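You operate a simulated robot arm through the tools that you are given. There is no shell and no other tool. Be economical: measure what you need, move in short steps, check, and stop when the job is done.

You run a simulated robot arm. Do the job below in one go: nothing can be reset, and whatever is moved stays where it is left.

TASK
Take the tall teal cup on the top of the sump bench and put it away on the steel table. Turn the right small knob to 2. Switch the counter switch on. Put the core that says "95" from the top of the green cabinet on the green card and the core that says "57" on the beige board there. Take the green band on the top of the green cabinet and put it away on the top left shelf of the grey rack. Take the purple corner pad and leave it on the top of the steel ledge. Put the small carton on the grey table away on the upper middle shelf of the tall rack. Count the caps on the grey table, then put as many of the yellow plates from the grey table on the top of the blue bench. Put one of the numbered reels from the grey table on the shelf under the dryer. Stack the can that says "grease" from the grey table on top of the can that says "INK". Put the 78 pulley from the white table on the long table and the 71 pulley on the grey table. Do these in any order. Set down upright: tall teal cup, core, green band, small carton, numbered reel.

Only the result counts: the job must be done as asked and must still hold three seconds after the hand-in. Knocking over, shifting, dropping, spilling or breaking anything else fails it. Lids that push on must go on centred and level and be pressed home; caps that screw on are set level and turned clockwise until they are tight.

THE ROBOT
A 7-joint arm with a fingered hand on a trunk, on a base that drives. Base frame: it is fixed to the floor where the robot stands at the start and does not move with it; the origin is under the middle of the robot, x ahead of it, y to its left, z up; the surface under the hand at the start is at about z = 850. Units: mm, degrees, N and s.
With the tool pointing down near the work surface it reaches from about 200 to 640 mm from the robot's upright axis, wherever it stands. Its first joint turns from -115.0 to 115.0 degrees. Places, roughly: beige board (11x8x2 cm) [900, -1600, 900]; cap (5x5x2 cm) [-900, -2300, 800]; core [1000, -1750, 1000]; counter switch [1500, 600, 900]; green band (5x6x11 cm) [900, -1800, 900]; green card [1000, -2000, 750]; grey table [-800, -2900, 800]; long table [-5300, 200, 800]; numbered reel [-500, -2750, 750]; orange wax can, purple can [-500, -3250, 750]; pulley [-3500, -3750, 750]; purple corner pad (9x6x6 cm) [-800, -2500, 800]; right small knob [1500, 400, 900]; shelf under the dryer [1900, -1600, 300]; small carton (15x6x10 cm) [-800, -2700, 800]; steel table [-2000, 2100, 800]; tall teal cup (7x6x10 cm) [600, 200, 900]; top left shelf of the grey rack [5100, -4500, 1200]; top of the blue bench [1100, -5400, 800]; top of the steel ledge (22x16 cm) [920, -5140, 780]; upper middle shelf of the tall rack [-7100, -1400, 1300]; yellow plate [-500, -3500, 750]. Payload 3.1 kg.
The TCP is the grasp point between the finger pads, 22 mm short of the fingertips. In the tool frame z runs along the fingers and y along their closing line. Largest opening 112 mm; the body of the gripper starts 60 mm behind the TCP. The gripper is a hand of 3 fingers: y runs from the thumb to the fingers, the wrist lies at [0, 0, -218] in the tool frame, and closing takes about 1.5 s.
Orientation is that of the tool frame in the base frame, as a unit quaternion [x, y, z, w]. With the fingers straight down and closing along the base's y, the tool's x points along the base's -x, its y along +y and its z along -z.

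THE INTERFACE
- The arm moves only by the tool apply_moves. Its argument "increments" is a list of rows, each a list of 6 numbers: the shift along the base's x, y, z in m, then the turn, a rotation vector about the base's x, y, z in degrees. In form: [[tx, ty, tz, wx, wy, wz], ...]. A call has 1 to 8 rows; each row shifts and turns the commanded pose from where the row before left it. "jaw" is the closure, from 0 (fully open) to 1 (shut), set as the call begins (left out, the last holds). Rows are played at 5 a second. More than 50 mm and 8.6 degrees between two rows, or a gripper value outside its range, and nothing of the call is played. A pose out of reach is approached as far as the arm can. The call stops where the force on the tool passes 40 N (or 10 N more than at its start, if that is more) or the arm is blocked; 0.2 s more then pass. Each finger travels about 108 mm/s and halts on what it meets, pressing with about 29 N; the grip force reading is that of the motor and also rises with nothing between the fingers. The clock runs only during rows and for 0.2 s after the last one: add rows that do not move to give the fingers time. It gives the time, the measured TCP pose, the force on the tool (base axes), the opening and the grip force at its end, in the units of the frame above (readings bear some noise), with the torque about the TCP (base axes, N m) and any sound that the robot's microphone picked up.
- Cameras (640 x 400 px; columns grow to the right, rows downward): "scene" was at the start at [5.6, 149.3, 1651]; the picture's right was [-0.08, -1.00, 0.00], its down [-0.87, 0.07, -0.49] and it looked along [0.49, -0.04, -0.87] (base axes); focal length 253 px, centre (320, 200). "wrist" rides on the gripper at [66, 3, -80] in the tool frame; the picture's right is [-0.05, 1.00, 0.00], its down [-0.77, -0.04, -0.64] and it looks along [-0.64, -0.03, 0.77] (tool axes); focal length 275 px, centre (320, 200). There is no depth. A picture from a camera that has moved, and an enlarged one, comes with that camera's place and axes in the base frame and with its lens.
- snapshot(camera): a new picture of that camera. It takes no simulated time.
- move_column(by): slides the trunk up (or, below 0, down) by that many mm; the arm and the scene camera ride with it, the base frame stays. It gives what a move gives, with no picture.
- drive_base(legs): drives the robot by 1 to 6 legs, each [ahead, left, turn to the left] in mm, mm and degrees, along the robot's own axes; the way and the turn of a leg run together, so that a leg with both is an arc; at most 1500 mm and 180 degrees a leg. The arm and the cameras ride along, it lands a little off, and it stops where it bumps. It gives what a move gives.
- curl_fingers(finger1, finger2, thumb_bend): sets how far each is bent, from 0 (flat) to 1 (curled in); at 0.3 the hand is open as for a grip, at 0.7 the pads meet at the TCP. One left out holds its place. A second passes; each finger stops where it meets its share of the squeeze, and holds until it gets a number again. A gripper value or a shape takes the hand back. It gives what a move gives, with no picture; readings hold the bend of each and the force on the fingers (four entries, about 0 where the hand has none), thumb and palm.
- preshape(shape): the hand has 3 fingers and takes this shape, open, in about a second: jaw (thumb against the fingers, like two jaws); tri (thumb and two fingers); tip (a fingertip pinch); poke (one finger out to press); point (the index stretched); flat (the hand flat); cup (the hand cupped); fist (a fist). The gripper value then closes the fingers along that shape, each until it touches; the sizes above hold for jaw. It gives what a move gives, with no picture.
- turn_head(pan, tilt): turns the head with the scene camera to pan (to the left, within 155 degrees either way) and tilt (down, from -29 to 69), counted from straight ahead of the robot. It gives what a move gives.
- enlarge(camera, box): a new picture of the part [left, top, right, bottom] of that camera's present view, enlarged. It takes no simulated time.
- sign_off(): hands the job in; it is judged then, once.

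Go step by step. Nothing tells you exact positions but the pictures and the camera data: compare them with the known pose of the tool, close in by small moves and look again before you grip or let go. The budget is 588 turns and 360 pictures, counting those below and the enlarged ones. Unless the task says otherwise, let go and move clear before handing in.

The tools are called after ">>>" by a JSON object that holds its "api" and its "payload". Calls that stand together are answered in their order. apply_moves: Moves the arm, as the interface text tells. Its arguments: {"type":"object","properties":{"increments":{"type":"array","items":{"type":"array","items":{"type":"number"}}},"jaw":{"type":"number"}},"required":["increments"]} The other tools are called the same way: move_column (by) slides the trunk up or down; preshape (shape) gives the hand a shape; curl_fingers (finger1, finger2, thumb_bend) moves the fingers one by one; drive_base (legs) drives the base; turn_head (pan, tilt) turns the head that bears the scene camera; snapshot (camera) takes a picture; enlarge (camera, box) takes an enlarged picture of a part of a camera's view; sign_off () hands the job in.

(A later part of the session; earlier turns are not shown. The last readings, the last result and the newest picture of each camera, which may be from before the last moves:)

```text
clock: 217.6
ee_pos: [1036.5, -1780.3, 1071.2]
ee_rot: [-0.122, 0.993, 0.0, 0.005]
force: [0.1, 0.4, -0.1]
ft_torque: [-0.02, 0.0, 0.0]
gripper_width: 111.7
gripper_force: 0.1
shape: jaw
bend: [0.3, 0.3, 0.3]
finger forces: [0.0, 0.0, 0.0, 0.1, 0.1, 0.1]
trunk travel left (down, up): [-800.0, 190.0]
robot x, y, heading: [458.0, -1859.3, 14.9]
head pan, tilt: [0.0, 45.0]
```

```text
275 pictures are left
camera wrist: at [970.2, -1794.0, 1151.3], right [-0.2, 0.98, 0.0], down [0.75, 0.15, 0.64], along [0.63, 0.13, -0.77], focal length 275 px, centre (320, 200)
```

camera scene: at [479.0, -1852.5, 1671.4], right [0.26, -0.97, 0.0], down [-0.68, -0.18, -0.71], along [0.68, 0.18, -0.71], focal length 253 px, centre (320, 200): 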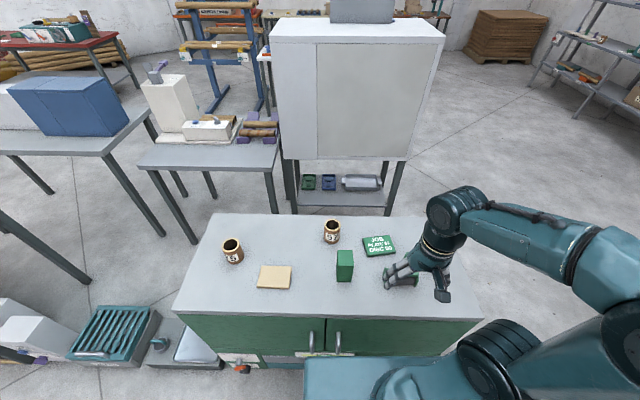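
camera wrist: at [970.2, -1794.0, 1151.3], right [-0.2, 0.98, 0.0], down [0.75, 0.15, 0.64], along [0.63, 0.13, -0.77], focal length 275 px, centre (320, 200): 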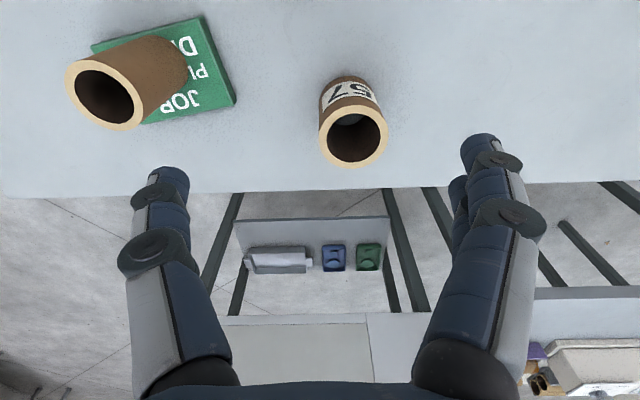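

>>> {"api": "apply_moves", "payload": {"increments": [[0.033, 0.036, -0.005, 0, 0, 0], [0, 0, -0.045, 0, 0, 0], [0, 0, 0, 0, 0, 0]]}}

>>> {"api": "snapshot", "payload": {"camera": "wrist"}}

```text
clock: 218.4
ee_pos: [1069.2, -1743.7, 1022.2]
ee_rot: [-0.122, 0.993, 0.0, 0.004]
force: [0.0, 0.8, 0.7]
ft_torque: [-0.01, 0.02, -0.02]
gripper_width: 112.1
gripper_force: 0.1
shape: jaw
bend: [0.3, 0.3, 0.3]
finger forces: [0.1, 0.0, 0.0, 0.0, 0.0, 0.0]
trunk travel left (down, up): [-800.0, 190.0]
robot x, y, heading: [458.9, -1859.2, 14.9]
head pan, tilt: [0.0, 45.0]
```

```text
274 pictures are left
camera wrist: at [1003.1, -1757.2, 1102.3], right [-0.2, 0.98, 0.0], down [0.75, 0.15, 0.64], along [0.63, 0.13, -0.77], focal length 275 px, centre (320, 200)
```

wrist: 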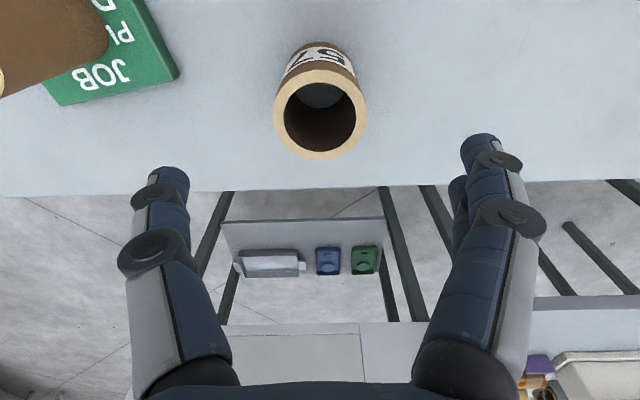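

>>> {"api": "apply_moves", "payload": {"increments": [[0.003, 0.001, -0.04, 0, 0, 0], [0, 0, -0.04, 0, 0, 0], [0, 0, -0.042, 0, 0, 0], [0, 0, 0, 0, 0, 0]]}}

>>> {"api": "apply_moves", "payload": {"increments": [[0, 0, 0, 0, 0, 0], [0, 0, 0, 0, 0, 0], [0, 0, 0, 0, 0, 0], [0, 0, 0, 0, 0, 0], [0, 0, 0, 0, 0, 0], [0, 0, 0, 0, 0, 0], [0, 0, 0, 0, 0, 0]], "jaw": 1}}

>>> {"api": "apply_moves", "payload": {"increments": [[0, 0, 0.03, 0, 0, 0], [0, 0, 0.04, 0, 0, 0], [0, 0, 0.04, 0, 0, 0], [0, 0, 0.04, 0, 0, 0], [0, 0, 0.01, 0, 0, 0]]}}

>>> {"api": "snapshot", "payload": {"camera": "wrist"}}

>>> {"api": "snapshot", "payload": {"camera": "scene"}}

```text
clock: 219.4
ee_pos: [1072.0, -1743.6, 897.3]
ee_rot: [-0.122, 0.993, 0.0, 0.004]
force: [0.0, -0.3, 0.2]
ft_torque: [-0.01, -0.03, -0.03]
gripper_width: 112.0
gripper_force: 0.1
shape: jaw
bend: [0.3, 0.3, 0.3]
finger forces: [0.0, 0.1, 0.0, 0.1, 0.0, 0.0]
trunk travel left (down, up): [-800.0, 190.0]
robot x, y, heading: [458.6, -1860.7, 15.0]
head pan, tilt: [0.0, 45.0]
```

```text
clock: 221.0
ee_pos: [1071.2, -1745.0, 898.0]
ee_rot: [-0.122, 0.993, 0.001, 0.004]
force: [-0.8, 0.0, 0.6]
ft_torque: [0.02, 0.02, -0.01]
gripper_width: 50.8
gripper_force: 29.0
shape: jaw
bend: [0.73, 0.73, 0.7]
finger forces: [13.3, 13.3, 0.0, 0.0, 25.6, 0.0]
trunk travel left (down, up): [-800.0, 190.0]
robot x, y, heading: [455.5, -1860.5, 14.9]
head pan, tilt: [0.0, 45.0]
```

```text
clock: 222.2
ee_pos: [1071.5, -1744.4, 1058.2]
ee_rot: [-0.122, 0.993, 0.001, 0.004]
force: [0.2, -0.3, -0.5]
ft_torque: [-0.03, 0.01, 0.01]
gripper_width: 50.9
gripper_force: 28.8
shape: jaw
bend: [0.73, 0.73, 0.7]
finger forces: [13.2, 13.5, 0.0, 0.0, 25.7, 0.0]
trunk travel left (down, up): [-800.0, 190.0]
robot x, y, heading: [455.1, -1862.4, 14.9]
head pan, tilt: [0.0, 45.0]
```

```text
273 pictures are left
camera wrist: at [1005.7, -1757.2, 1138.2], right [-0.2, 0.98, 0.0], down [0.75, 0.15, 0.64], along [0.63, 0.13, -0.77], focal length 275 px, centre (320, 200)
```

wrist: 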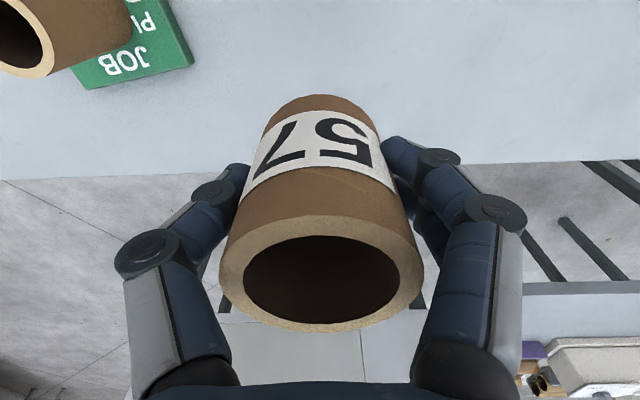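

```text
272 pictures are left
camera scene: at [439.6, -1705.2, 1671.4], right [0.26, -0.97, 0.0], down [-0.68, -0.18, -0.71], along [0.68, 0.18, -0.71], focal length 253 px, centre (320, 200)
```

scene: 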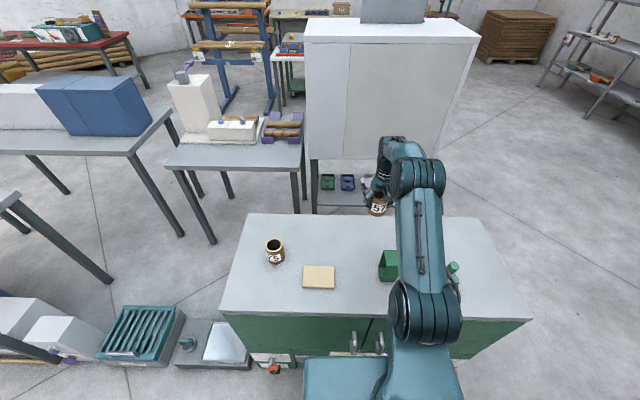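

>>> {"api": "enlarge", "payload": {"camera": "scene", "box": [240, 220, 400, 320]}}

```text
4.00 times, centred on (320, 270) of scene
camera zoom: at [439.6, -1705.2, 1671.4], right [0.26, -0.97, 0.0], down [-0.68, -0.18, -0.71], along [0.68, 0.18, -0.71], focal length 1010 px, centre (320, -80)
```

zoom: 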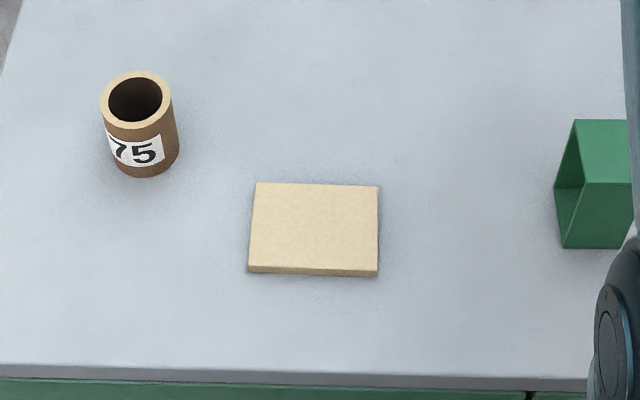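

>>> {"api": "apply_moves", "payload": {"increments": [[-0.0367, 0.0252, 0, 0, 0, 0], [-0.0367, 0.0252, 0, 0, 0, 0], [-0.0367, 0.0252, 0, 0, 0, 0], [-0.0367, 0.0252, 0, 0, 0, 0], [-0.0367, 0.0252, 0, 0, 0, 0], [-0.0367, 0.0252, 0, 0, 0, 0], [0, 0, -0.04, 0, 0, 0], [0, 0, 0, 0, 0, 0]]}}

>>> {"api": "snapshot", "payload": {"camera": "wrist"}}

>>> {"api": "enlarge", "payload": {"camera": "scene", "box": [240, 220, 400, 320]}}

```text
clock: 224.0
ee_pos: [852.4, -1593.7, 1019.9]
ee_rot: [-0.121, 0.993, 0.0, 0.004]
force: [0.1, -0.1, -1.2]
ft_torque: [-0.02, -0.01, 0.02]
gripper_width: 50.8
gripper_force: 29.0
shape: jaw
bend: [0.73, 0.73, 0.7]
finger forces: [13.3, 13.4, 0.0, 0.0, 25.7, 0.1]
trunk travel left (down, up): [-800.0, 190.0]
robot x, y, heading: [456.1, -1858.2, 14.9]
head pan, tilt: [0.0, 45.0]
```

```text
270 pictures are left
camera wrist: at [785.2, -1607.2, 1099.8], right [-0.2, 0.98, 0.0], down [0.75, 0.15, 0.64], along [0.63, 0.13, -0.77], focal length 275 px, centre (320, 200)
```

wrist: 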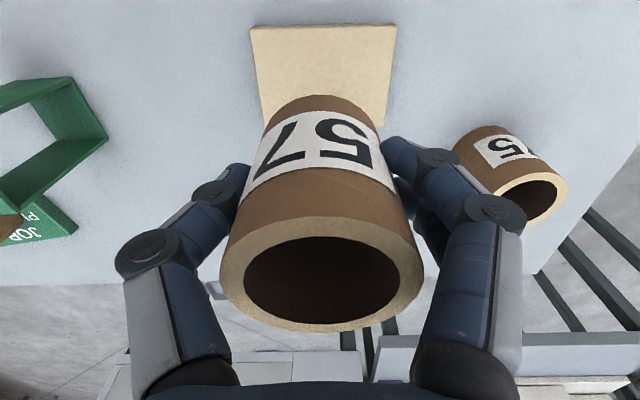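

```text
4.00 times, centred on (320, 270) of scene
camera zoom: at [437.9, -1705.5, 1671.4], right [0.26, -0.97, 0.0], down [-0.68, -0.18, -0.71], along [0.68, 0.18, -0.71], focal length 1010 px, centre (320, -80)
```

zoom: 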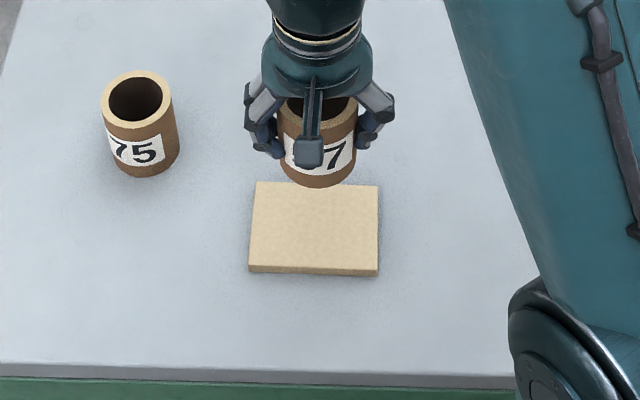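

>>> {"api": "apply_moves", "payload": {"increments": [[0, 0, -0.04, 0, 0, 0], [0, 0, -0.04, 0, 0, 0], [0, 0, -0.018, 0, 0, 0], [0, 0, 0, 0, 0, 0]]}}

>>> {"api": "apply_moves", "payload": {"increments": [[0, 0, -0.004, 0, 0, 0], [0, 0, 0, 0, 0, 0]]}}

>>> {"api": "apply_moves", "payload": {"increments": [[0, 0, -0.003, 0, 0, 0], [0, 0, 0, 0, 0, 0]]}}

>>> {"api": "apply_moves", "payload": {"increments": [[0, 0, -0.003, 0, 0, 0], [0, 0, 0, 0, 0, 0]]}}

```text
clock: 225.0
ee_pos: [853.1, -1592.7, 922.2]
ee_rot: [-0.122, 0.993, 0.001, 0.005]
force: [-0.7, 0.0, -1.0]
ft_torque: [0.0, 0.0, 0.03]
gripper_width: 50.6
gripper_force: 29.2
shape: jaw
bend: [0.73, 0.73, 0.7]
finger forces: [13.2, 13.3, 0.0, 0.0, 25.6, 0.0]
trunk travel left (down, up): [-800.0, 190.0]
robot x, y, heading: [456.6, -1859.6, 15.3]
head pan, tilt: [0.0, 45.0]
```

```text
clock: 225.6
ee_pos: [852.9, -1593.6, 918.7]
ee_rot: [-0.122, 0.992, 0.001, 0.004]
force: [1.2, 0.4, -0.6]
ft_torque: [-0.01, -0.01, -0.01]
gripper_width: 50.4
gripper_force: 29.2
shape: jaw
bend: [0.73, 0.73, 0.7]
finger forces: [13.2, 13.4, 0.1, 0.0, 25.6, 0.0]
trunk travel left (down, up): [-800.0, 190.0]
robot x, y, heading: [458.6, -1859.8, 15.2]
head pan, tilt: [0.0, 45.0]
```

```text
clock: 226.2
ee_pos: [853.8, -1591.9, 916.0]
ee_rot: [-0.122, 0.993, 0.0, 0.005]
force: [0.2, -0.5, -0.1]
ft_torque: [0.01, 0.01, -0.02]
gripper_width: 50.3
gripper_force: 29.3
shape: jaw
bend: [0.73, 0.73, 0.7]
finger forces: [13.2, 13.3, 0.1, 0.0, 25.5, 0.0]
trunk travel left (down, up): [-800.0, 190.0]
robot x, y, heading: [458.8, -1854.3, 15.1]
head pan, tilt: [0.0, 45.0]
```

```text
clock: 226.8
ee_pos: [853.5, -1593.3, 911.0]
ee_rot: [-0.122, 0.993, 0.0, 0.004]
force: [-0.1, -0.4, 1.7]
ft_torque: [0.03, 0.03, 0.02]
gripper_width: 50.2
gripper_force: 29.1
shape: jaw
bend: [0.73, 0.73, 0.7]
finger forces: [13.4, 13.7, 0.0, 0.1, 26.2, 0.1]
trunk travel left (down, up): [-800.0, 190.0]
robot x, y, heading: [454.4, -1859.1, 15.1]
head pan, tilt: [0.0, 45.0]
```

>>> {"api": "apply_moves", "payload": {"increments": [[0, 0, -0.002, 0, 0, 0], [0, 0, 0, 0, 0, 0]]}}

>>> {"api": "apply_moves", "payload": {"increments": [[0, 0, 0, 0, 0, 0], [0, 0, 0, 0, 0, 0], [0, 0, 0, 0, 0, 0]], "jaw": 0.4}}

>>> {"api": "apply_moves", "payload": {"increments": [[0, 0, 0, 0, 0, 0], [0, 0, 0, 0, 0, 0], [0, 0, 0, 0, 0, 0], [0, 0, 0.04, 0, 0, 0], [0, 0, 0.05, 0, 0, 0], [0, 0, 0.05, 0, 0, 0], [0, 0, 0.02, 0, 0, 0]], "jaw": 0}}

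>>> {"api": "enlarge", "payload": {"camera": "scene", "box": [240, 200, 480, 350]}}

>>> {"api": "snapshot", "payload": {"camera": "wrist"}}

```text
clock: 227.4
ee_pos: [852.3, -1594.0, 908.5]
ee_rot: [-0.122, 0.993, 0.001, 0.006]
force: [0.9, 1.6, 14.2]
ft_torque: [0.08, 0.0, -0.01]
gripper_width: 50.3
gripper_force: 29.0
shape: jaw
bend: [0.73, 0.73, 0.7]
finger forces: [14.7, 15.4, 0.0, 0.0, 27.9, 0.1]
trunk travel left (down, up): [-800.0, 190.0]
robot x, y, heading: [456.2, -1857.6, 15.4]
head pan, tilt: [0.0, 45.0]
```

```text
clock: 228.2
ee_pos: [851.6, -1593.4, 908.4]
ee_rot: [-0.122, 0.993, 0.0, 0.004]
force: [0.1, -0.2, -0.3]
ft_torque: [-0.05, -0.01, 0.0]
gripper_width: 66.8
gripper_force: 0.1
shape: jaw
bend: [0.71, 0.71, 0.71]
finger forces: [0.0, 0.0, 0.1, 0.0, 0.0, 0.0]
trunk travel left (down, up): [-800.0, 190.0]
robot x, y, heading: [456.9, -1860.2, 15.1]
head pan, tilt: [0.0, 45.0]
```

```text
clock: 229.8
ee_pos: [853.4, -1591.9, 1069.4]
ee_rot: [-0.122, 0.992, 0.0, 0.004]
force: [-0.7, 0.0, 0.6]
ft_torque: [-0.03, 0.02, 0.01]
gripper_width: 111.6
gripper_force: 0.1
shape: jaw
bend: [0.3, 0.3, 0.3]
finger forces: [0.1, 0.1, 0.0, 0.0, 0.1, 0.1]
trunk travel left (down, up): [-800.0, 190.0]
robot x, y, heading: [457.5, -1857.0, 14.9]
head pan, tilt: [0.0, 45.0]
```

```text
2.67 times, centred on (360, 275) of scene
camera zoom: at [439.1, -1705.2, 1671.4], right [0.26, -0.97, 0.0], down [-0.68, -0.18, -0.71], along [0.68, 0.18, -0.71], focal length 674 px, centre (213, 0)
```

zoom: 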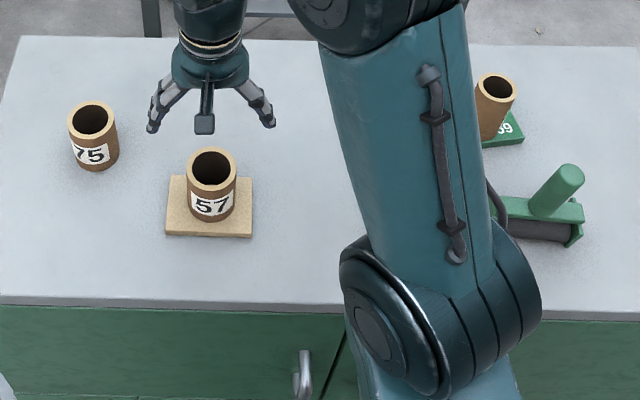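

```text
267 pictures are left
camera wrist: at [786.1, -1606.1, 1149.0], right [-0.2, 0.98, 0.0], down [0.75, 0.15, 0.64], along [0.63, 0.13, -0.77], focal length 275 px, centre (320, 200)
```

wrist: 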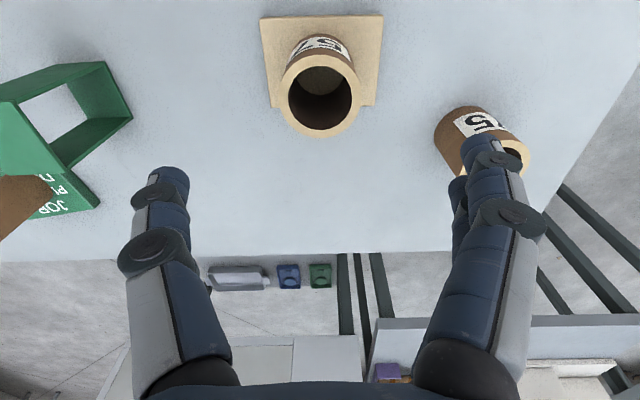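

Both cores are placed. Next the green band (60 mm deep, 110 tall) at ≈ (925, -1819): I turn the hand 90° to grip its front/back walls.

>>> {"api": "apply_moves", "payload": {"increments": [[0.009, -0.0285, 0, 0, 0, -8.5], [0.009, -0.0285, 0, 0, 0, -8.5], [0.009, -0.0285, 0, 0, 0, -8.5], [0.009, -0.0285, 0, 0, 0, -8.5], [0.009, -0.0285, 0, 0, 0, -8.5], [0.009, -0.0285, 0, 0, 0, -8.5], [0.009, -0.0285, 0, 0, 0, -8.5], [0.009, -0.0285, 0, 0, 0, -8.5]]}}

>>> {"api": "apply_moves", "payload": {"increments": [[0, 0, 0, 0, 0, -8.5], [0, 0, 0, 0, 0, -8.5], [0, 0, 0, 0, 0, -5], [0, 0, 0, 0, 0, 0]]}}

>>> {"api": "snapshot", "payload": {"camera": "wrist"}}

>>> {"api": "enlarge", "payload": {"camera": "scene", "box": [300, 200, 460, 300]}}

```text
clock: 231.6
ee_pos: [923.8, -1822.9, 1068.5]
ee_rot: [0.456, 0.89, -0.001, 0.005]
force: [-1.0, -0.1, -0.6]
ft_torque: [-0.03, -0.01, -0.01]
gripper_width: 111.5
gripper_force: 0.0
shape: jaw
bend: [0.3, 0.3, 0.3]
finger forces: [0.0, 0.0, 0.0, 0.0, 0.0, 0.0]
trunk travel left (down, up): [-800.0, 190.0]
robot x, y, heading: [458.5, -1860.5, 15.0]
head pan, tilt: [0.0, 45.0]
```

```text
clock: 232.6
ee_pos: [922.7, -1821.3, 1069.2]
ee_rot: [0.616, 0.788, -0.002, 0.003]
force: [0.5, 0.4, -0.4]
ft_torque: [-0.01, 0.02, 0.01]
gripper_width: 111.7
gripper_force: 0.1
shape: jaw
bend: [0.3, 0.3, 0.3]
finger forces: [0.0, 0.1, 0.0, 0.0, 0.1, 0.0]
trunk travel left (down, up): [-800.0, 190.0]
robot x, y, heading: [455.9, -1861.6, 14.9]
head pan, tilt: [0.0, 45.0]
```

```text
266 pictures are left
camera wrist: at [910.3, -1755.1, 1149.2], right [0.98, 0.19, 0.0], down [0.15, -0.75, 0.64], along [0.13, -0.63, -0.77], focal length 275 px, centre (320, 200)
```

wrist: 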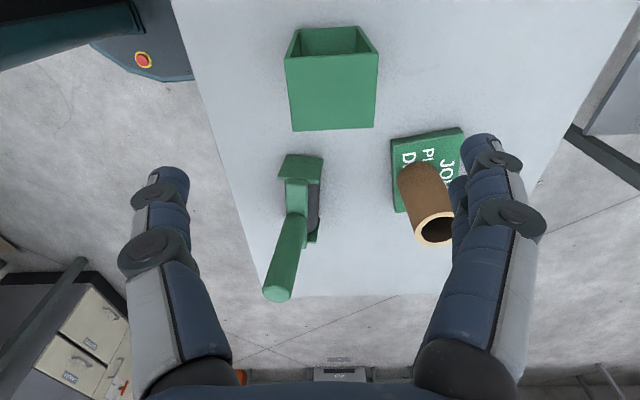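

```text
4.00 times, centred on (380, 250) of scene
camera zoom: at [439.2, -1705.5, 1671.4], right [0.26, -0.97, 0.0], down [-0.68, -0.18, -0.71], along [0.68, 0.18, -0.71], focal length 1010 px, centre (80, 0)
```

zoom: 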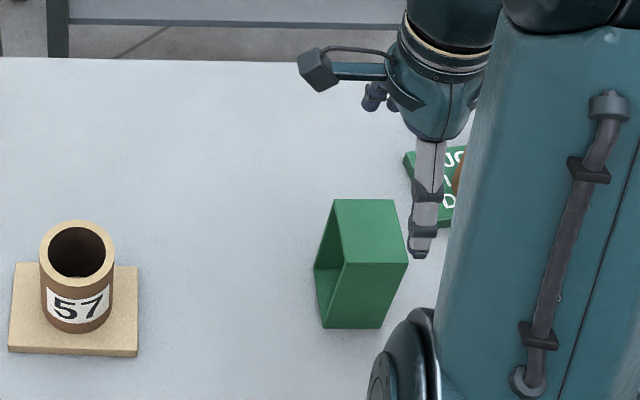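

>>> {"api": "apply_moves", "payload": {"increments": [[0.009, 0.003, -0.04, 0, 0, 0], [0, 0, -0.04, 0, 0, 0], [0, 0, -0.03, 0, 0, 0], [0, 0, -0.02, 0, 0, 0], [0, 0, 0, 0, 0, 0]]}}

>>> {"api": "snapshot", "payload": {"camera": "wrist"}}

```text
clock: 233.8
ee_pos: [932.2, -1818.6, 938.5]
ee_rot: [0.615, 0.788, -0.002, 0.003]
force: [0.1, -0.2, -1.0]
ft_torque: [-0.01, 0.0, 0.02]
gripper_width: 111.7
gripper_force: 0.1
shape: jaw
bend: [0.3, 0.3, 0.3]
finger forces: [0.0, 0.1, 0.1, 0.0, 0.0, 0.0]
trunk travel left (down, up): [-800.0, 190.0]
robot x, y, heading: [459.7, -1861.7, 15.1]
head pan, tilt: [0.0, 45.0]
```

```text
264 pictures are left
camera wrist: at [919.5, -1753.1, 1019.5], right [0.98, 0.2, 0.0], down [0.15, -0.75, 0.64], along [0.13, -0.63, -0.77], focal length 275 px, centre (320, 200)
```

wrist: 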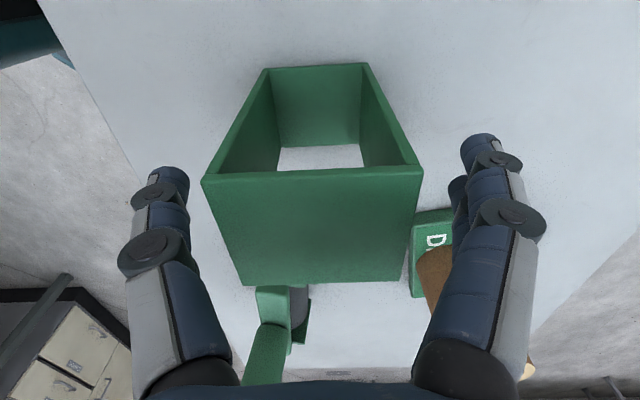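

>>> {"api": "apply_moves", "payload": {"increments": [[0, 0, 0, 0, 0, 0], [0, 0, 0, 0, 0, 0], [0, 0, 0, 0, 0, 0], [0, 0, 0, 0, 0, 0], [0, 0, 0, 0, 0, 0], [0, 0, 0, 0, 0, 0], [0, 0, 0, 0, 0, 0]], "jaw": 1}}

>>> {"api": "apply_moves", "payload": {"increments": [[0, 0, 0.02, 0, 0, 0], [0, 0, 0.03, 0, 0, 0], [0, 0, 0.04, 0, 0, 0], [0, 0, 0.04, 0, 0, 0], [0, 0, 0.04, 0, 0, 0], [0, 0, 0.04, 0, 0, 0], [0, 0, 0, 0, 0, 0]]}}

>>> {"api": "snapshot", "payload": {"camera": "wrist"}}

```text
clock: 235.4
ee_pos: [933.4, -1818.3, 939.2]
ee_rot: [0.615, 0.788, -0.002, 0.003]
force: [0.1, 0.1, -0.1]
ft_torque: [0.01, -0.01, -0.03]
gripper_width: 53.6
gripper_force: 29.0
shape: jaw
bend: [0.73, 0.73, 0.7]
finger forces: [13.2, 13.1, 0.0, 0.1, 26.3, 0.1]
trunk travel left (down, up): [-800.0, 190.0]
robot x, y, heading: [457.0, -1860.6, 15.0]
head pan, tilt: [0.0, 45.0]
```

```text
clock: 237.0
ee_pos: [931.8, -1818.6, 1150.9]
ee_rot: [0.616, 0.787, -0.004, 0.003]
force: [0.6, -0.1, -0.2]
ft_torque: [0.01, -0.01, -0.03]
gripper_width: 53.5
gripper_force: 29.1
shape: jaw
bend: [0.73, 0.73, 0.7]
finger forces: [13.3, 13.1, 0.0, 0.1, 26.4, 0.1]
trunk travel left (down, up): [-800.0, 190.0]
robot x, y, heading: [455.2, -1858.5, 15.0]
head pan, tilt: [0.0, 45.0]
```

```text
263 pictures are left
camera wrist: at [917.4, -1753.8, 1231.4], right [0.98, 0.2, 0.0], down [0.15, -0.75, 0.64], along [0.13, -0.63, -0.77], focal length 275 px, centre (320, 200)
```

wrist: 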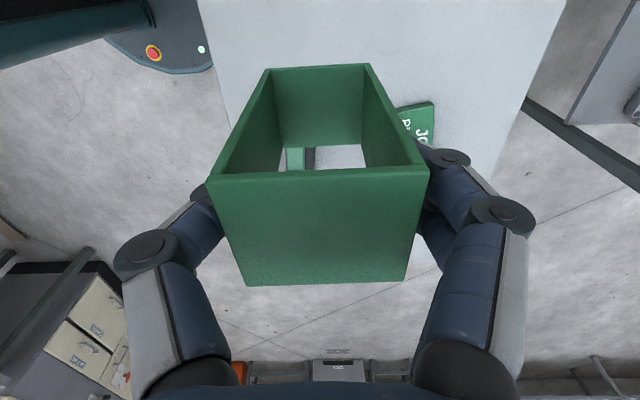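

Band secured (base ≈ 88 mm below TCP). I retract, back off, and look toward the grey rack.

>>> {"api": "apply_moves", "payload": {"increments": [[-0.036, -0.009, 0, 0, 0, 0], [-0.036, -0.009, 0, 0, 0, 0], [-0.036, -0.009, 0, 0, 0, 0], [-0.036, -0.009, 0, 0, 0, 0]]}}

>>> {"api": "drive_base", "payload": {"legs": [[-300, 0, 0]]}}

>>> {"api": "turn_head", "payload": {"pan": -50, "tilt": 22}}

>>> {"api": "snapshot", "payload": {"camera": "scene"}}

```text
clock: 238.0
ee_pos: [788.0, -1846.3, 1149.8]
ee_rot: [0.61, 0.792, -0.004, 0.006]
force: [-0.7, -1.6, -0.7]
ft_torque: [0.11, -0.11, 0.01]
gripper_width: 53.5
gripper_force: 29.1
shape: jaw
bend: [0.73, 0.73, 0.7]
finger forces: [13.1, 13.2, 0.1, 0.1, 26.3, 0.0]
trunk travel left (down, up): [-800.0, 190.0]
robot x, y, heading: [458.4, -1862.9, 15.2]
head pan, tilt: [0.0, 45.0]
```

```text
clock: 240.0
ee_pos: [505.3, -1929.5, 1149.1]
ee_rot: [0.616, 0.788, -0.003, 0.004]
force: [0.1, 0.6, -1.4]
ft_torque: [-0.02, 0.0, -0.01]
gripper_width: 53.3
gripper_force: 28.9
shape: jaw
bend: [0.73, 0.73, 0.7]
finger forces: [13.2, 13.1, 0.0, 0.0, 26.4, 0.1]
trunk travel left (down, up): [-800.0, 190.0]
robot x, y, heading: [174.3, -1940.5, 14.9]
head pan, tilt: [0.0, 45.0]
```

```text
clock: 241.2
ee_pos: [505.7, -1929.3, 1148.4]
ee_rot: [0.615, 0.788, -0.002, 0.003]
force: [-0.5, -0.2, -0.1]
ft_torque: [-0.02, -0.02, 0.03]
gripper_width: 53.2
gripper_force: 28.8
shape: jaw
bend: [0.73, 0.73, 0.7]
finger forces: [13.2, 13.2, 0.0, 0.1, 26.5, 0.0]
trunk travel left (down, up): [-800.0, 190.0]
robot x, y, heading: [174.8, -1937.4, 14.9]
head pan, tilt: [-50.0, 22.0]
```

```text
262 pictures are left
camera scene: at [153.3, -1855.5, 1706.8], right [-0.57, -0.82, 0.0], down [-0.31, 0.21, -0.93], along [0.76, -0.53, -0.37], focal length 253 px, centre (320, 200)
```

scene: 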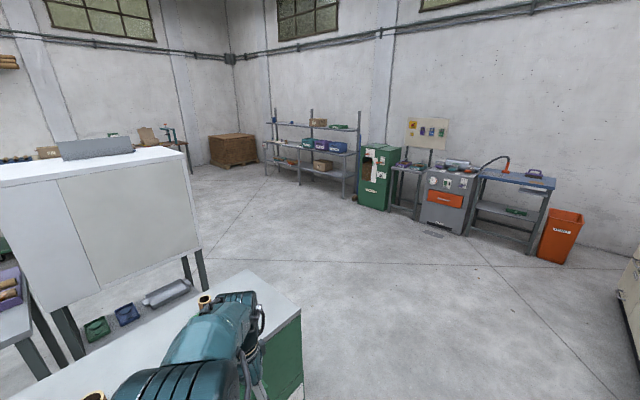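

>>> {"api": "enlarge", "payload": {"camera": "scene", "box": [250, 90, 410, 220]}}

```text
3.08 times, centred on (330, 155) of scene
camera zoom: at [153.3, -1855.5, 1706.8], right [-0.57, -0.82, 0.0], down [-0.31, 0.21, -0.93], along [0.76, -0.53, -0.37], focal length 777 px, centre (289, 338)
```

zoom: 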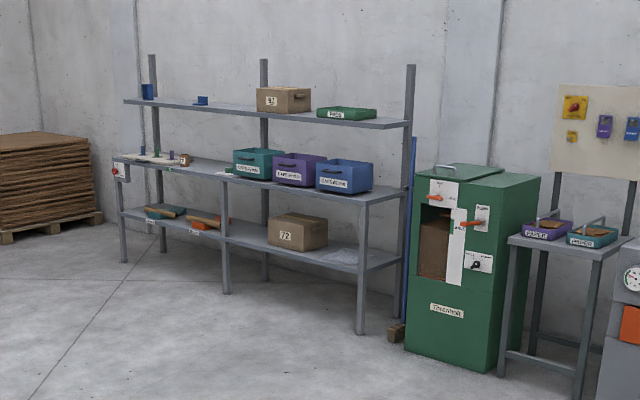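

The top shelf of the rack is a narrow upper board with an open left end. I drive there: turn to face -76.5°, go ahead, then strafe.

>>> {"api": "drive_base", "payload": {"legs": [[0, 0, -91.4], [1500, 0, 0], [0, 1500, 0], [0, 1500, 0], [0, 1200, 0]]}}

>>> {"api": "turn_head", "payload": {"pan": 0, "tilt": 22}}

>>> {"api": "snapshot", "payload": {"camera": "scene"}}

```text
clock: 272.1
ee_pos: [4577.4, -2770.9, 1149.3]
ee_rot: [0.995, 0.101, -0.005, 0.0]
force: [0.2, -0.3, 0.0]
ft_torque: [0.0, 0.01, 0.05]
gripper_width: 53.0
gripper_force: 28.9
shape: jaw
bend: [0.73, 0.73, 0.7]
finger forces: [13.0, 13.0, 0.0, 0.1, 26.1, 0.0]
trunk travel left (down, up): [-800.0, 190.0]
robot x, y, heading: [4586.4, -2437.4, -77.6]
head pan, tilt: [-50.0, 22.0]
```

```text
clock: 273.3
ee_pos: [4577.3, -2770.2, 1149.6]
ee_rot: [0.995, 0.101, -0.004, 0.001]
force: [0.3, 0.0, -0.2]
ft_torque: [0.04, 0.01, -0.01]
gripper_width: 53.0
gripper_force: 29.1
shape: jaw
bend: [0.73, 0.73, 0.7]
finger forces: [13.2, 13.0, 0.1, 0.0, 26.1, 0.1]
trunk travel left (down, up): [-800.0, 190.0]
robot x, y, heading: [4586.0, -2437.5, -77.5]
head pan, tilt: [0.0, 22.0]
```

```text
260 pictures are left
camera scene: at [4741.7, -2435.5, 1706.8], right [-0.98, -0.22, 0.0], down [-0.08, 0.37, -0.93], along [0.2, -0.91, -0.37], focal length 253 px, centre (320, 200)
```

scene: 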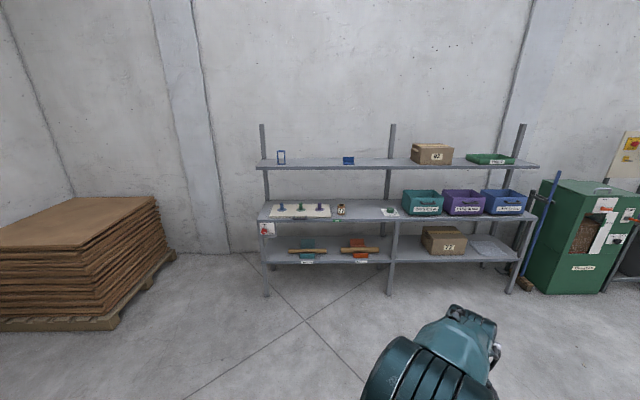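

>>> {"api": "drive_base", "payload": {"legs": [[0, 210, 0], [1200, 0, 0]]}}

>>> {"api": "move_column", "payload": {"by": 190}}

>>> {"api": "turn_head", "payload": {"pan": 0, "tilt": 35}}

>>> {"api": "snapshot", "payload": {"camera": "scene"}}

```text
clock: 280.6
ee_pos: [5033.7, -3888.2, 1148.7]
ee_rot: [0.996, 0.092, -0.005, 0.0]
force: [-0.1, -0.4, -0.8]
ft_torque: [0.03, 0.02, 0.02]
gripper_width: 52.9
gripper_force: 29.1
shape: jaw
bend: [0.73, 0.73, 0.7]
finger forces: [13.1, 13.0, 0.0, 0.0, 26.2, 0.1]
trunk travel left (down, up): [-800.0, 190.0]
robot x, y, heading: [5042.5, -3554.4, -78.2]
head pan, tilt: [0.0, 22.0]
```

```text
clock: 282.7
ee_pos: [5033.8, -3887.5, 1340.0]
ee_rot: [0.996, 0.092, -0.005, 0.0]
force: [-0.1, -0.2, -0.1]
ft_torque: [0.0, -0.03, 0.01]
gripper_width: 52.9
gripper_force: 29.0
shape: jaw
bend: [0.73, 0.73, 0.7]
finger forces: [13.0, 13.1, 0.0, 0.1, 26.2, 0.0]
trunk travel left (down, up): [-990.0, 0.0]
robot x, y, heading: [5049.7, -3555.0, -78.4]
head pan, tilt: [0.0, 22.0]
```

```text
clock: 283.4
ee_pos: [5032.7, -3887.6, 1337.8]
ee_rot: [0.996, 0.092, -0.004, 0.001]
force: [0.2, 0.5, -0.3]
ft_torque: [0.01, -0.03, 0.02]
gripper_width: 52.9
gripper_force: 28.8
shape: jaw
bend: [0.73, 0.73, 0.7]
finger forces: [13.1, 13.1, 0.0, 0.0, 26.1, 0.0]
trunk travel left (down, up): [-990.0, 0.0]
robot x, y, heading: [5046.4, -3558.2, -78.3]
head pan, tilt: [0.0, 35.0]
```

```text
259 pictures are left
camera scene: at [5202.7, -3552.5, 1876.3], right [-0.98, -0.2, 0.0], down [-0.12, 0.56, -0.82], along [0.16, -0.8, -0.57], focal length 253 px, centre (320, 200)
```

scene: 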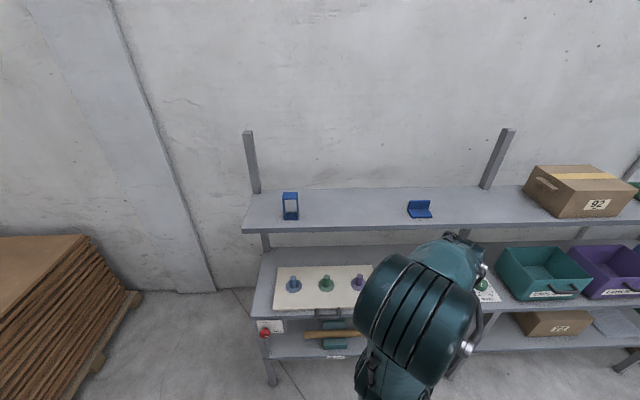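

>>> {"api": "drive_base", "payload": {"legs": [[280, 0, 0]]}}

>>> {"api": "apply_moves", "payload": {"increments": [[0.022, -0.03, 0.01, 0, 0, 0], [0.022, -0.03, 0.01, 0, 0, 0], [0.022, -0.035, 0, 0, 0, 0], [0.022, -0.035, 0, 0, 0, 0], [0.022, -0.035, 0, 0, 0, 0], [0.022, -0.035, 0, 0, 0, 0], [0, 0, 0, 0, 0, 0]]}}

>>> {"api": "snapshot", "payload": {"camera": "scene"}}

>>> {"api": "snapshot", "payload": {"camera": "wrist"}}

```text
clock: 285.4
ee_pos: [5091.4, -4162.2, 1339.7]
ee_rot: [0.996, 0.093, -0.004, 0.002]
force: [0.2, 0.1, -0.4]
ft_torque: [0.0, 0.0, -0.03]
gripper_width: 53.1
gripper_force: 29.2
shape: jaw
bend: [0.73, 0.73, 0.7]
finger forces: [13.1, 13.0, 0.0, 0.0, 26.1, 0.1]
trunk travel left (down, up): [-990.0, 0.0]
robot x, y, heading: [5106.2, -3831.2, -78.4]
head pan, tilt: [0.0, 35.0]
```

```text
clock: 287.0
ee_pos: [5225.3, -4361.2, 1356.7]
ee_rot: [0.996, 0.093, -0.005, 0.0]
force: [0.6, -0.2, -0.3]
ft_torque: [0.04, -0.01, 0.02]
gripper_width: 52.9
gripper_force: 29.4
shape: jaw
bend: [0.73, 0.73, 0.7]
finger forces: [13.3, 13.1, 0.0, 0.0, 26.2, 0.1]
trunk travel left (down, up): [-990.0, 0.0]
robot x, y, heading: [5102.0, -3833.7, -78.2]
head pan, tilt: [0.0, 35.0]
```

```text
258 pictures are left
camera scene: at [5259.2, -3825.9, 1876.2], right [-0.98, -0.2, 0.0], down [-0.12, 0.56, -0.82], along [0.17, -0.8, -0.57], focal length 253 px, centre (320, 200)
```

scene: 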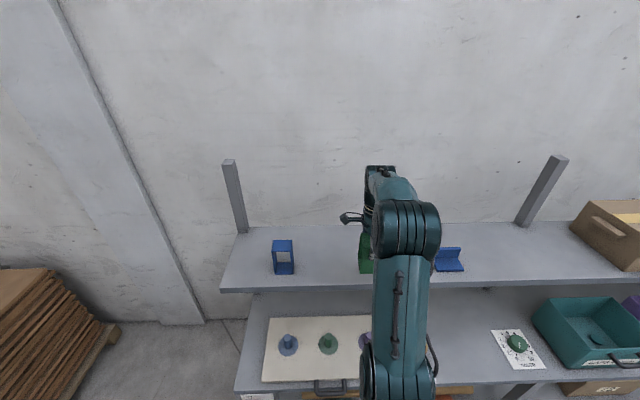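

```text
257 pictures are left
camera wrist: at [5290.3, -4351.8, 1438.0], right [0.14, -0.99, 0.0], down [-0.76, -0.11, 0.64], along [-0.64, -0.09, -0.77], focal length 275 px, centre (320, 200)
```

wrist: 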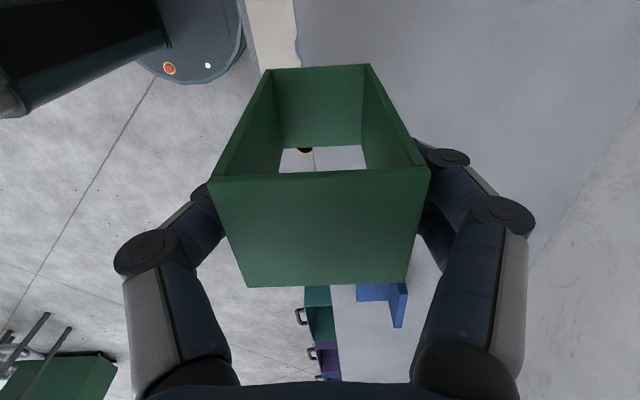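

Shelf front edge is near y ≈ -4344 here; I move 50 mm further in and lower.

>>> {"api": "apply_moves", "payload": {"increments": [[0.004, -0.025, 0, 0, 0, 0], [0.004, -0.025, 0, 0, 0, 0], [0, 0, -0.03, 0, 0, 0], [0, 0, -0.015, 0, 0, 0], [0, 0, 0, 0, 0, 0]]}}

>>> {"api": "snapshot", "payload": {"camera": "wrist"}}

>>> {"api": "enlarge", "payload": {"camera": "scene", "box": [260, 180, 500, 330]}}

```text
clock: 288.2
ee_pos: [5230.7, -4413.7, 1312.9]
ee_rot: [0.996, 0.094, -0.005, 0.0]
force: [-0.5, -0.1, -0.2]
ft_torque: [0.0, -0.01, 0.01]
gripper_width: 52.8
gripper_force: 28.7
shape: jaw
bend: [0.73, 0.73, 0.7]
finger forces: [13.2, 13.0, 0.0, 0.0, 26.2, 0.0]
trunk travel left (down, up): [-990.0, 0.0]
robot x, y, heading: [5101.3, -3834.1, -78.0]
head pan, tilt: [0.0, 35.0]
```

```text
256 pictures are left
camera wrist: at [5297.3, -4405.0, 1392.8], right [0.14, -0.99, 0.0], down [-0.76, -0.11, 0.64], along [-0.64, -0.09, -0.77], focal length 275 px, centre (320, 200)
```

wrist: 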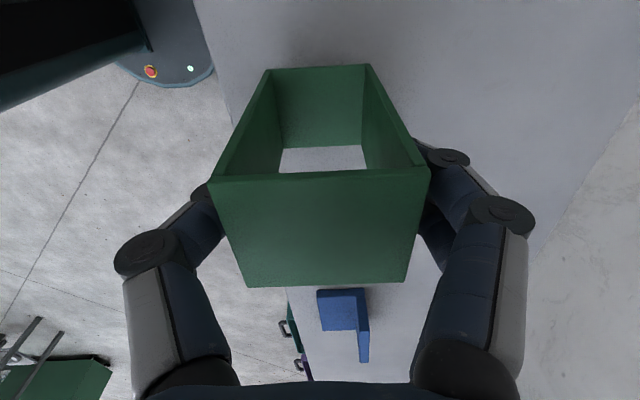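

```text
2.67 times, centred on (380, 255) of scene
camera zoom: at [5259.5, -3827.5, 1876.2], right [-0.98, -0.2, 0.0], down [-0.12, 0.56, -0.82], along [0.17, -0.8, -0.57], focal length 674 px, centre (160, 53)
```

zoom: 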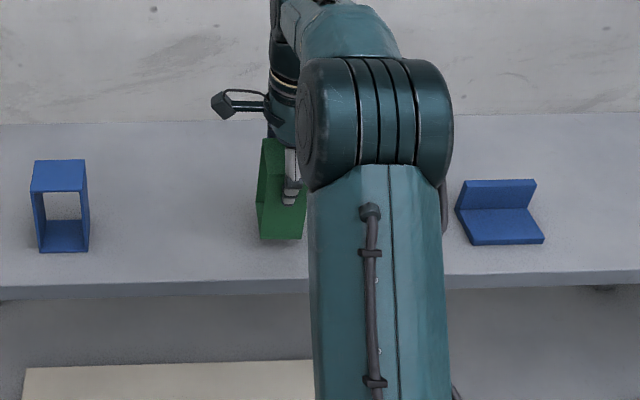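

>>> {"api": "apply_moves", "payload": {"increments": [[0, 0, -0.012, 0, 0, 0], [0, 0, -0.004, 0, 0, 0], [0, 0, 0, 0, 0, 0]]}}

>>> {"api": "apply_moves", "payload": {"increments": [[0, 0, -0.004, 0, 0, 0], [0, 0, 0, 0, 0, 0]]}}

>>> {"api": "apply_moves", "payload": {"increments": [[0, 0, -0.004, 0, 0, 0], [0, 0, 0, 0, 0, 0]]}}

>>> {"api": "apply_moves", "payload": {"increments": [[0, 0, -0.003, 0, 0, 0], [0, 0, 0, 0, 0, 0]]}}

```text
clock: 289.0
ee_pos: [5231.6, -4412.9, 1297.5]
ee_rot: [0.996, 0.093, -0.005, 0.0]
force: [0.3, -0.3, -0.3]
ft_torque: [0.0, -0.02, 0.0]
gripper_width: 52.7
gripper_force: 28.6
shape: jaw
bend: [0.73, 0.73, 0.7]
finger forces: [13.1, 13.0, 0.1, 0.0, 26.1, 0.1]
trunk travel left (down, up): [-990.0, 0.0]
robot x, y, heading: [5102.8, -3830.1, -78.4]
head pan, tilt: [0.0, 35.0]
```

```text
clock: 289.6
ee_pos: [5230.6, -4412.3, 1293.7]
ee_rot: [0.996, 0.094, -0.005, 0.001]
force: [0.1, -0.2, 0.3]
ft_torque: [0.01, 0.03, 0.01]
gripper_width: 53.1
gripper_force: 28.8
shape: jaw
bend: [0.73, 0.73, 0.7]
finger forces: [13.1, 12.9, 0.0, 0.0, 26.0, 0.1]
trunk travel left (down, up): [-990.0, 0.0]
robot x, y, heading: [5106.2, -3838.4, -77.9]
head pan, tilt: [0.0, 35.0]
```

```text
clock: 290.2
ee_pos: [5230.8, -4412.8, 1288.5]
ee_rot: [0.996, 0.093, -0.004, 0.001]
force: [0.0, -0.8, -1.0]
ft_torque: [-0.01, -0.02, 0.03]
gripper_width: 52.5
gripper_force: 29.0
shape: jaw
bend: [0.73, 0.73, 0.7]
finger forces: [13.1, 13.0, 0.0, 0.0, 26.2, 0.1]
trunk travel left (down, up): [-990.0, 0.0]
robot x, y, heading: [5103.6, -3829.4, -78.1]
head pan, tilt: [0.0, 35.0]
```

```text
clock: 290.8
ee_pos: [5230.8, -4412.3, 1288.9]
ee_rot: [0.996, 0.092, -0.004, 0.002]
force: [0.9, -3.4, 8.2]
ft_torque: [-0.1, -0.05, 0.04]
gripper_width: 52.6
gripper_force: 29.1
shape: jaw
bend: [0.73, 0.73, 0.7]
finger forces: [14.7, 14.6, 0.1, 0.1, 27.3, 0.0]
trunk travel left (down, up): [-990.0, 0.0]
robot x, y, heading: [5101.7, -3833.3, -78.2]
head pan, tilt: [0.0, 35.0]
```

Contact at the shelf (z=1200). Release and withdraw upward.

>>> {"api": "apply_moves", "payload": {"increments": [[0, 0, -0.002, 0, 0, 0], [0, 0, 0, 0, 0, 0]]}}

>>> {"api": "apply_moves", "payload": {"increments": [[0, 0, 0, 0, 0, 0], [0, 0, 0, 0, 0, 0], [0, 0, 0, 0, 0, 0]], "jaw": 0.4}}

>>> {"api": "apply_moves", "payload": {"increments": [[0, 0, 0, 0, 0, 0], [0, 0, 0, 0, 0, 0], [0, 0, 0, 0, 0, 0], [0, 0, 0.03, 0, 0, 0], [0, 0, 0.03, 0, 0, 0], [0, 0, 0.03, 0, 0, 0], [0, 0, 0.02, 0, 0, 0]], "jaw": 0}}

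>>> {"api": "snapshot", "payload": {"camera": "wrist"}}

```text
clock: 291.4
ee_pos: [5231.2, -4411.1, 1287.2]
ee_rot: [0.996, 0.094, -0.004, 0.003]
force: [1.4, -2.9, 20.6]
ft_torque: [-0.17, -0.03, 0.02]
gripper_width: 52.7
gripper_force: 28.8
shape: jaw
bend: [0.73, 0.73, 0.71]
finger forces: [15.8, 15.8, 0.1, 0.0, 28.1, 0.1]
trunk travel left (down, up): [-990.0, 0.0]
robot x, y, heading: [5100.0, -3831.7, -78.2]
head pan, tilt: [0.0, 35.0]
```

```text
clock: 292.2
ee_pos: [5231.6, -4412.4, 1285.3]
ee_rot: [0.996, 0.093, -0.004, 0.0]
force: [0.5, 0.7, -0.3]
ft_torque: [-0.02, 0.0, 0.01]
gripper_width: 66.8
gripper_force: 0.1
shape: jaw
bend: [0.71, 0.71, 0.71]
finger forces: [0.0, 0.0, 0.0, 0.1, 0.1, 0.0]
trunk travel left (down, up): [-990.0, 0.0]
robot x, y, heading: [5099.3, -3835.3, -78.2]
head pan, tilt: [0.0, 35.0]
```

```text
clock: 293.8
ee_pos: [5230.3, -4412.3, 1396.5]
ee_rot: [0.996, 0.093, -0.004, 0.001]
force: [0.6, -0.2, -0.6]
ft_torque: [0.0, -0.03, 0.0]
gripper_width: 111.9
gripper_force: 0.1
shape: jaw
bend: [0.3, 0.3, 0.3]
finger forces: [0.0, 0.1, 0.1, 0.0, 0.1, 0.0]
trunk travel left (down, up): [-990.0, 0.0]
robot x, y, heading: [5106.2, -3833.5, -78.2]
head pan, tilt: [0.0, 35.0]
```

```text
254 pictures are left
camera wrist: at [5296.1, -4403.0, 1476.7], right [0.14, -0.99, 0.0], down [-0.76, -0.11, 0.64], along [-0.64, -0.09, -0.77], focal length 275 px, centre (320, 200)
```

wrist: 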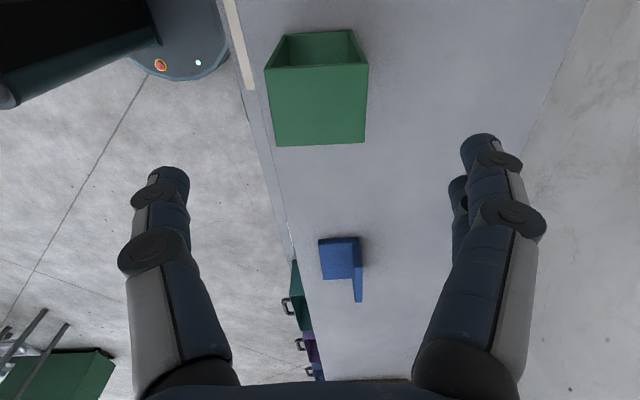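

The green band stands on the top-left shelf. I retract and head for the grey table.

>>> {"api": "apply_moves", "payload": {"increments": [[-0.01, 0.045, 0, 0, 0, 8.5], [-0.01, 0.045, 0, 0, 0, 8.5], [-0.01, 0.045, 0, 0, 0, 8.5], [-0.01, 0.045, 0, 0, 0, 8.5], [-0.01, 0.045, 0, 0, 0, 8.5], [0, 0.02, 0, 0, 0, 8.5], [0, 0, 0, 0, 0, 8.5], [0, 0, 0, 0, 0, 8.5]]}}

>>> {"api": "drive_base", "payload": {"legs": [[-600, 0, 0], [0, 0, -102], [1500, 0, 0], [1500, 0, 0], [1000, 0, 0]]}}

>>> {"api": "move_column", "payload": {"by": -190}}

>>> {"api": "turn_head", "payload": {"pan": 0, "tilt": 25}}

>>> {"api": "snapshot", "payload": {"camera": "scene"}}

```text
clock: 295.6
ee_pos: [5180.6, -4178.9, 1395.1]
ee_rot: [0.773, 0.635, -0.003, 0.004]
force: [-0.7, 0.0, -0.6]
ft_torque: [0.01, 0.02, 0.0]
gripper_width: 111.8
gripper_force: 0.0
shape: jaw
bend: [0.3, 0.3, 0.3]
finger forces: [0.0, 0.1, 0.0, 0.1, 0.0, 0.0]
out of reach, approached as far as the arm can: row 5
trunk travel left (down, up): [-990.0, 0.0]
robot x, y, heading: [5104.5, -3833.6, -78.3]
head pan, tilt: [0.0, 35.0]
```

```text
clock: 322.1
ee_pos: [623.4, -3316.2, 1395.9]
ee_rot: [0.983, -0.183, -0.004, -0.001]
force: [0.3, -0.3, -0.5]
ft_torque: [0.04, -0.01, 0.02]
gripper_width: 112.0
gripper_force: 0.1
shape: jaw
bend: [0.3, 0.3, 0.3]
finger forces: [0.0, 0.1, 0.0, 0.0, 0.1, 0.0]
trunk travel left (down, up): [-990.0, 0.0]
robot x, y, heading: [978.9, -3298.1, -177.9]
head pan, tilt: [0.0, 35.0]
```

```text
clock: 324.2
ee_pos: [623.1, -3316.9, 1205.3]
ee_rot: [0.983, -0.183, -0.005, -0.001]
force: [-0.8, 0.6, -0.7]
ft_torque: [-0.02, 0.03, 0.0]
gripper_width: 111.7
gripper_force: 0.0
shape: jaw
bend: [0.3, 0.3, 0.3]
finger forces: [0.0, 0.1, 0.0, 0.0, 0.1, 0.1]
trunk travel left (down, up): [-800.0, 190.0]
robot x, y, heading: [977.6, -3298.9, -178.1]
head pan, tilt: [0.0, 35.0]
```

```text
clock: 324.9
ee_pos: [621.3, -3315.8, 1206.0]
ee_rot: [0.983, -0.184, -0.004, -0.001]
force: [0.4, 0.6, 0.5]
ft_torque: [0.03, 0.04, -0.02]
gripper_width: 112.1
gripper_force: 0.1
shape: jaw
bend: [0.3, 0.3, 0.3]
finger forces: [0.0, 0.1, 0.0, 0.0, 0.1, 0.0]
trunk travel left (down, up): [-800.0, 190.0]
robot x, y, heading: [977.0, -3299.8, -178.1]
head pan, tilt: [0.0, 25.0]
```

```text
253 pictures are left
camera scene: at [950.1, -3450.5, 1701.9], right [-0.03, 1.0, 0.0], down [0.42, 0.01, -0.91], along [-0.91, -0.03, -0.42], focal length 253 px, centre (320, 200)
```

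scene: 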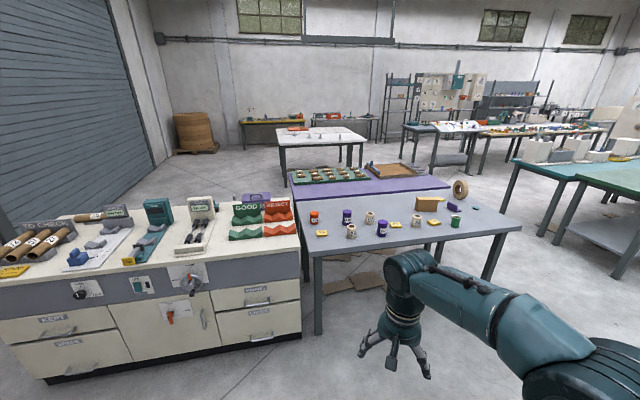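

>>> {"api": "enlarge", "payload": {"camera": "scene", "box": [290, 165, 530, 270]}}

>>> {"api": "enlarge", "payload": {"camera": "scene", "box": [300, 190, 420, 260]}}

>>> {"api": "enlarge", "payload": {"camera": "scene", "box": [390, 170, 510, 240]}}

```text
2.67 times, centred on (410, 218) of scene
camera zoom: at [950.1, -3450.5, 1701.9], right [-0.03, 1.0, 0.0], down [0.42, 0.01, -0.91], along [-0.91, -0.03, -0.42], focal length 674 px, centre (80, 153)
```

zoom: 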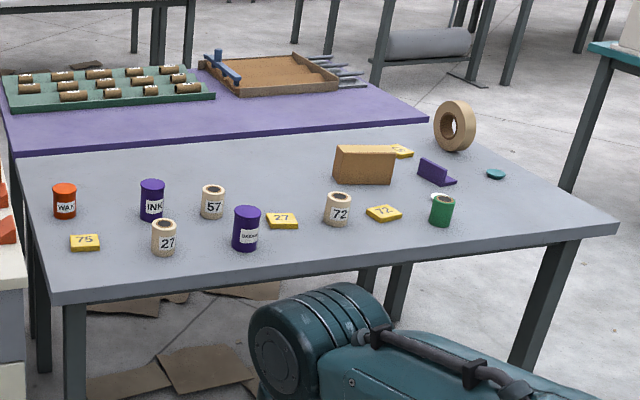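

```text
5.33 times, centred on (360, 225) of scene
camera zoom: at [950.1, -3450.5, 1701.9], right [-0.03, 1.0, 0.0], down [0.42, 0.01, -0.91], along [-0.91, -0.03, -0.42], focal length 1347 px, centre (107, 67)
```

zoom: 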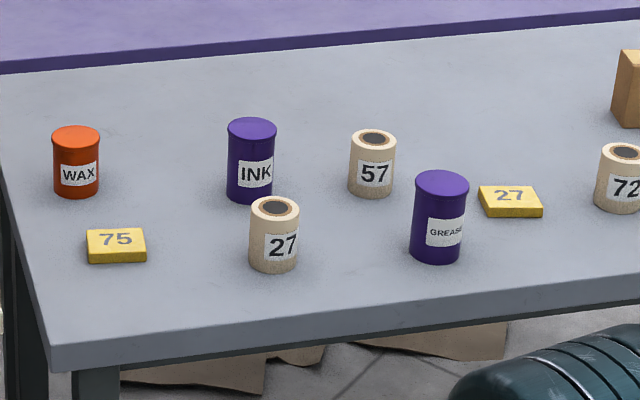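

```text
5.33 times, centred on (450, 205) of scene
camera zoom: at [950.1, -3450.5, 1701.9], right [-0.03, 1.0, 0.0], down [0.42, 0.01, -0.91], along [-0.91, -0.03, -0.42], focal length 1347 px, centre (-373, 173)
```

zoom: 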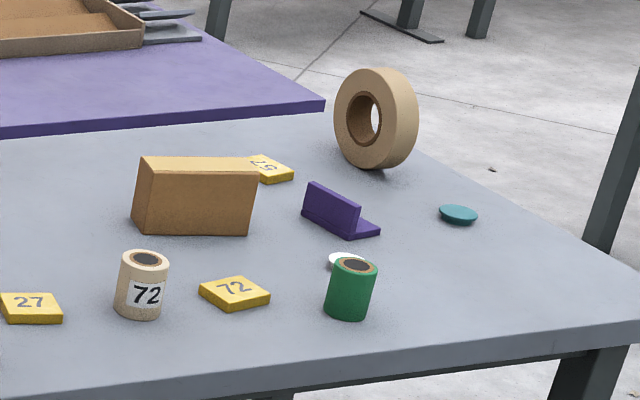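

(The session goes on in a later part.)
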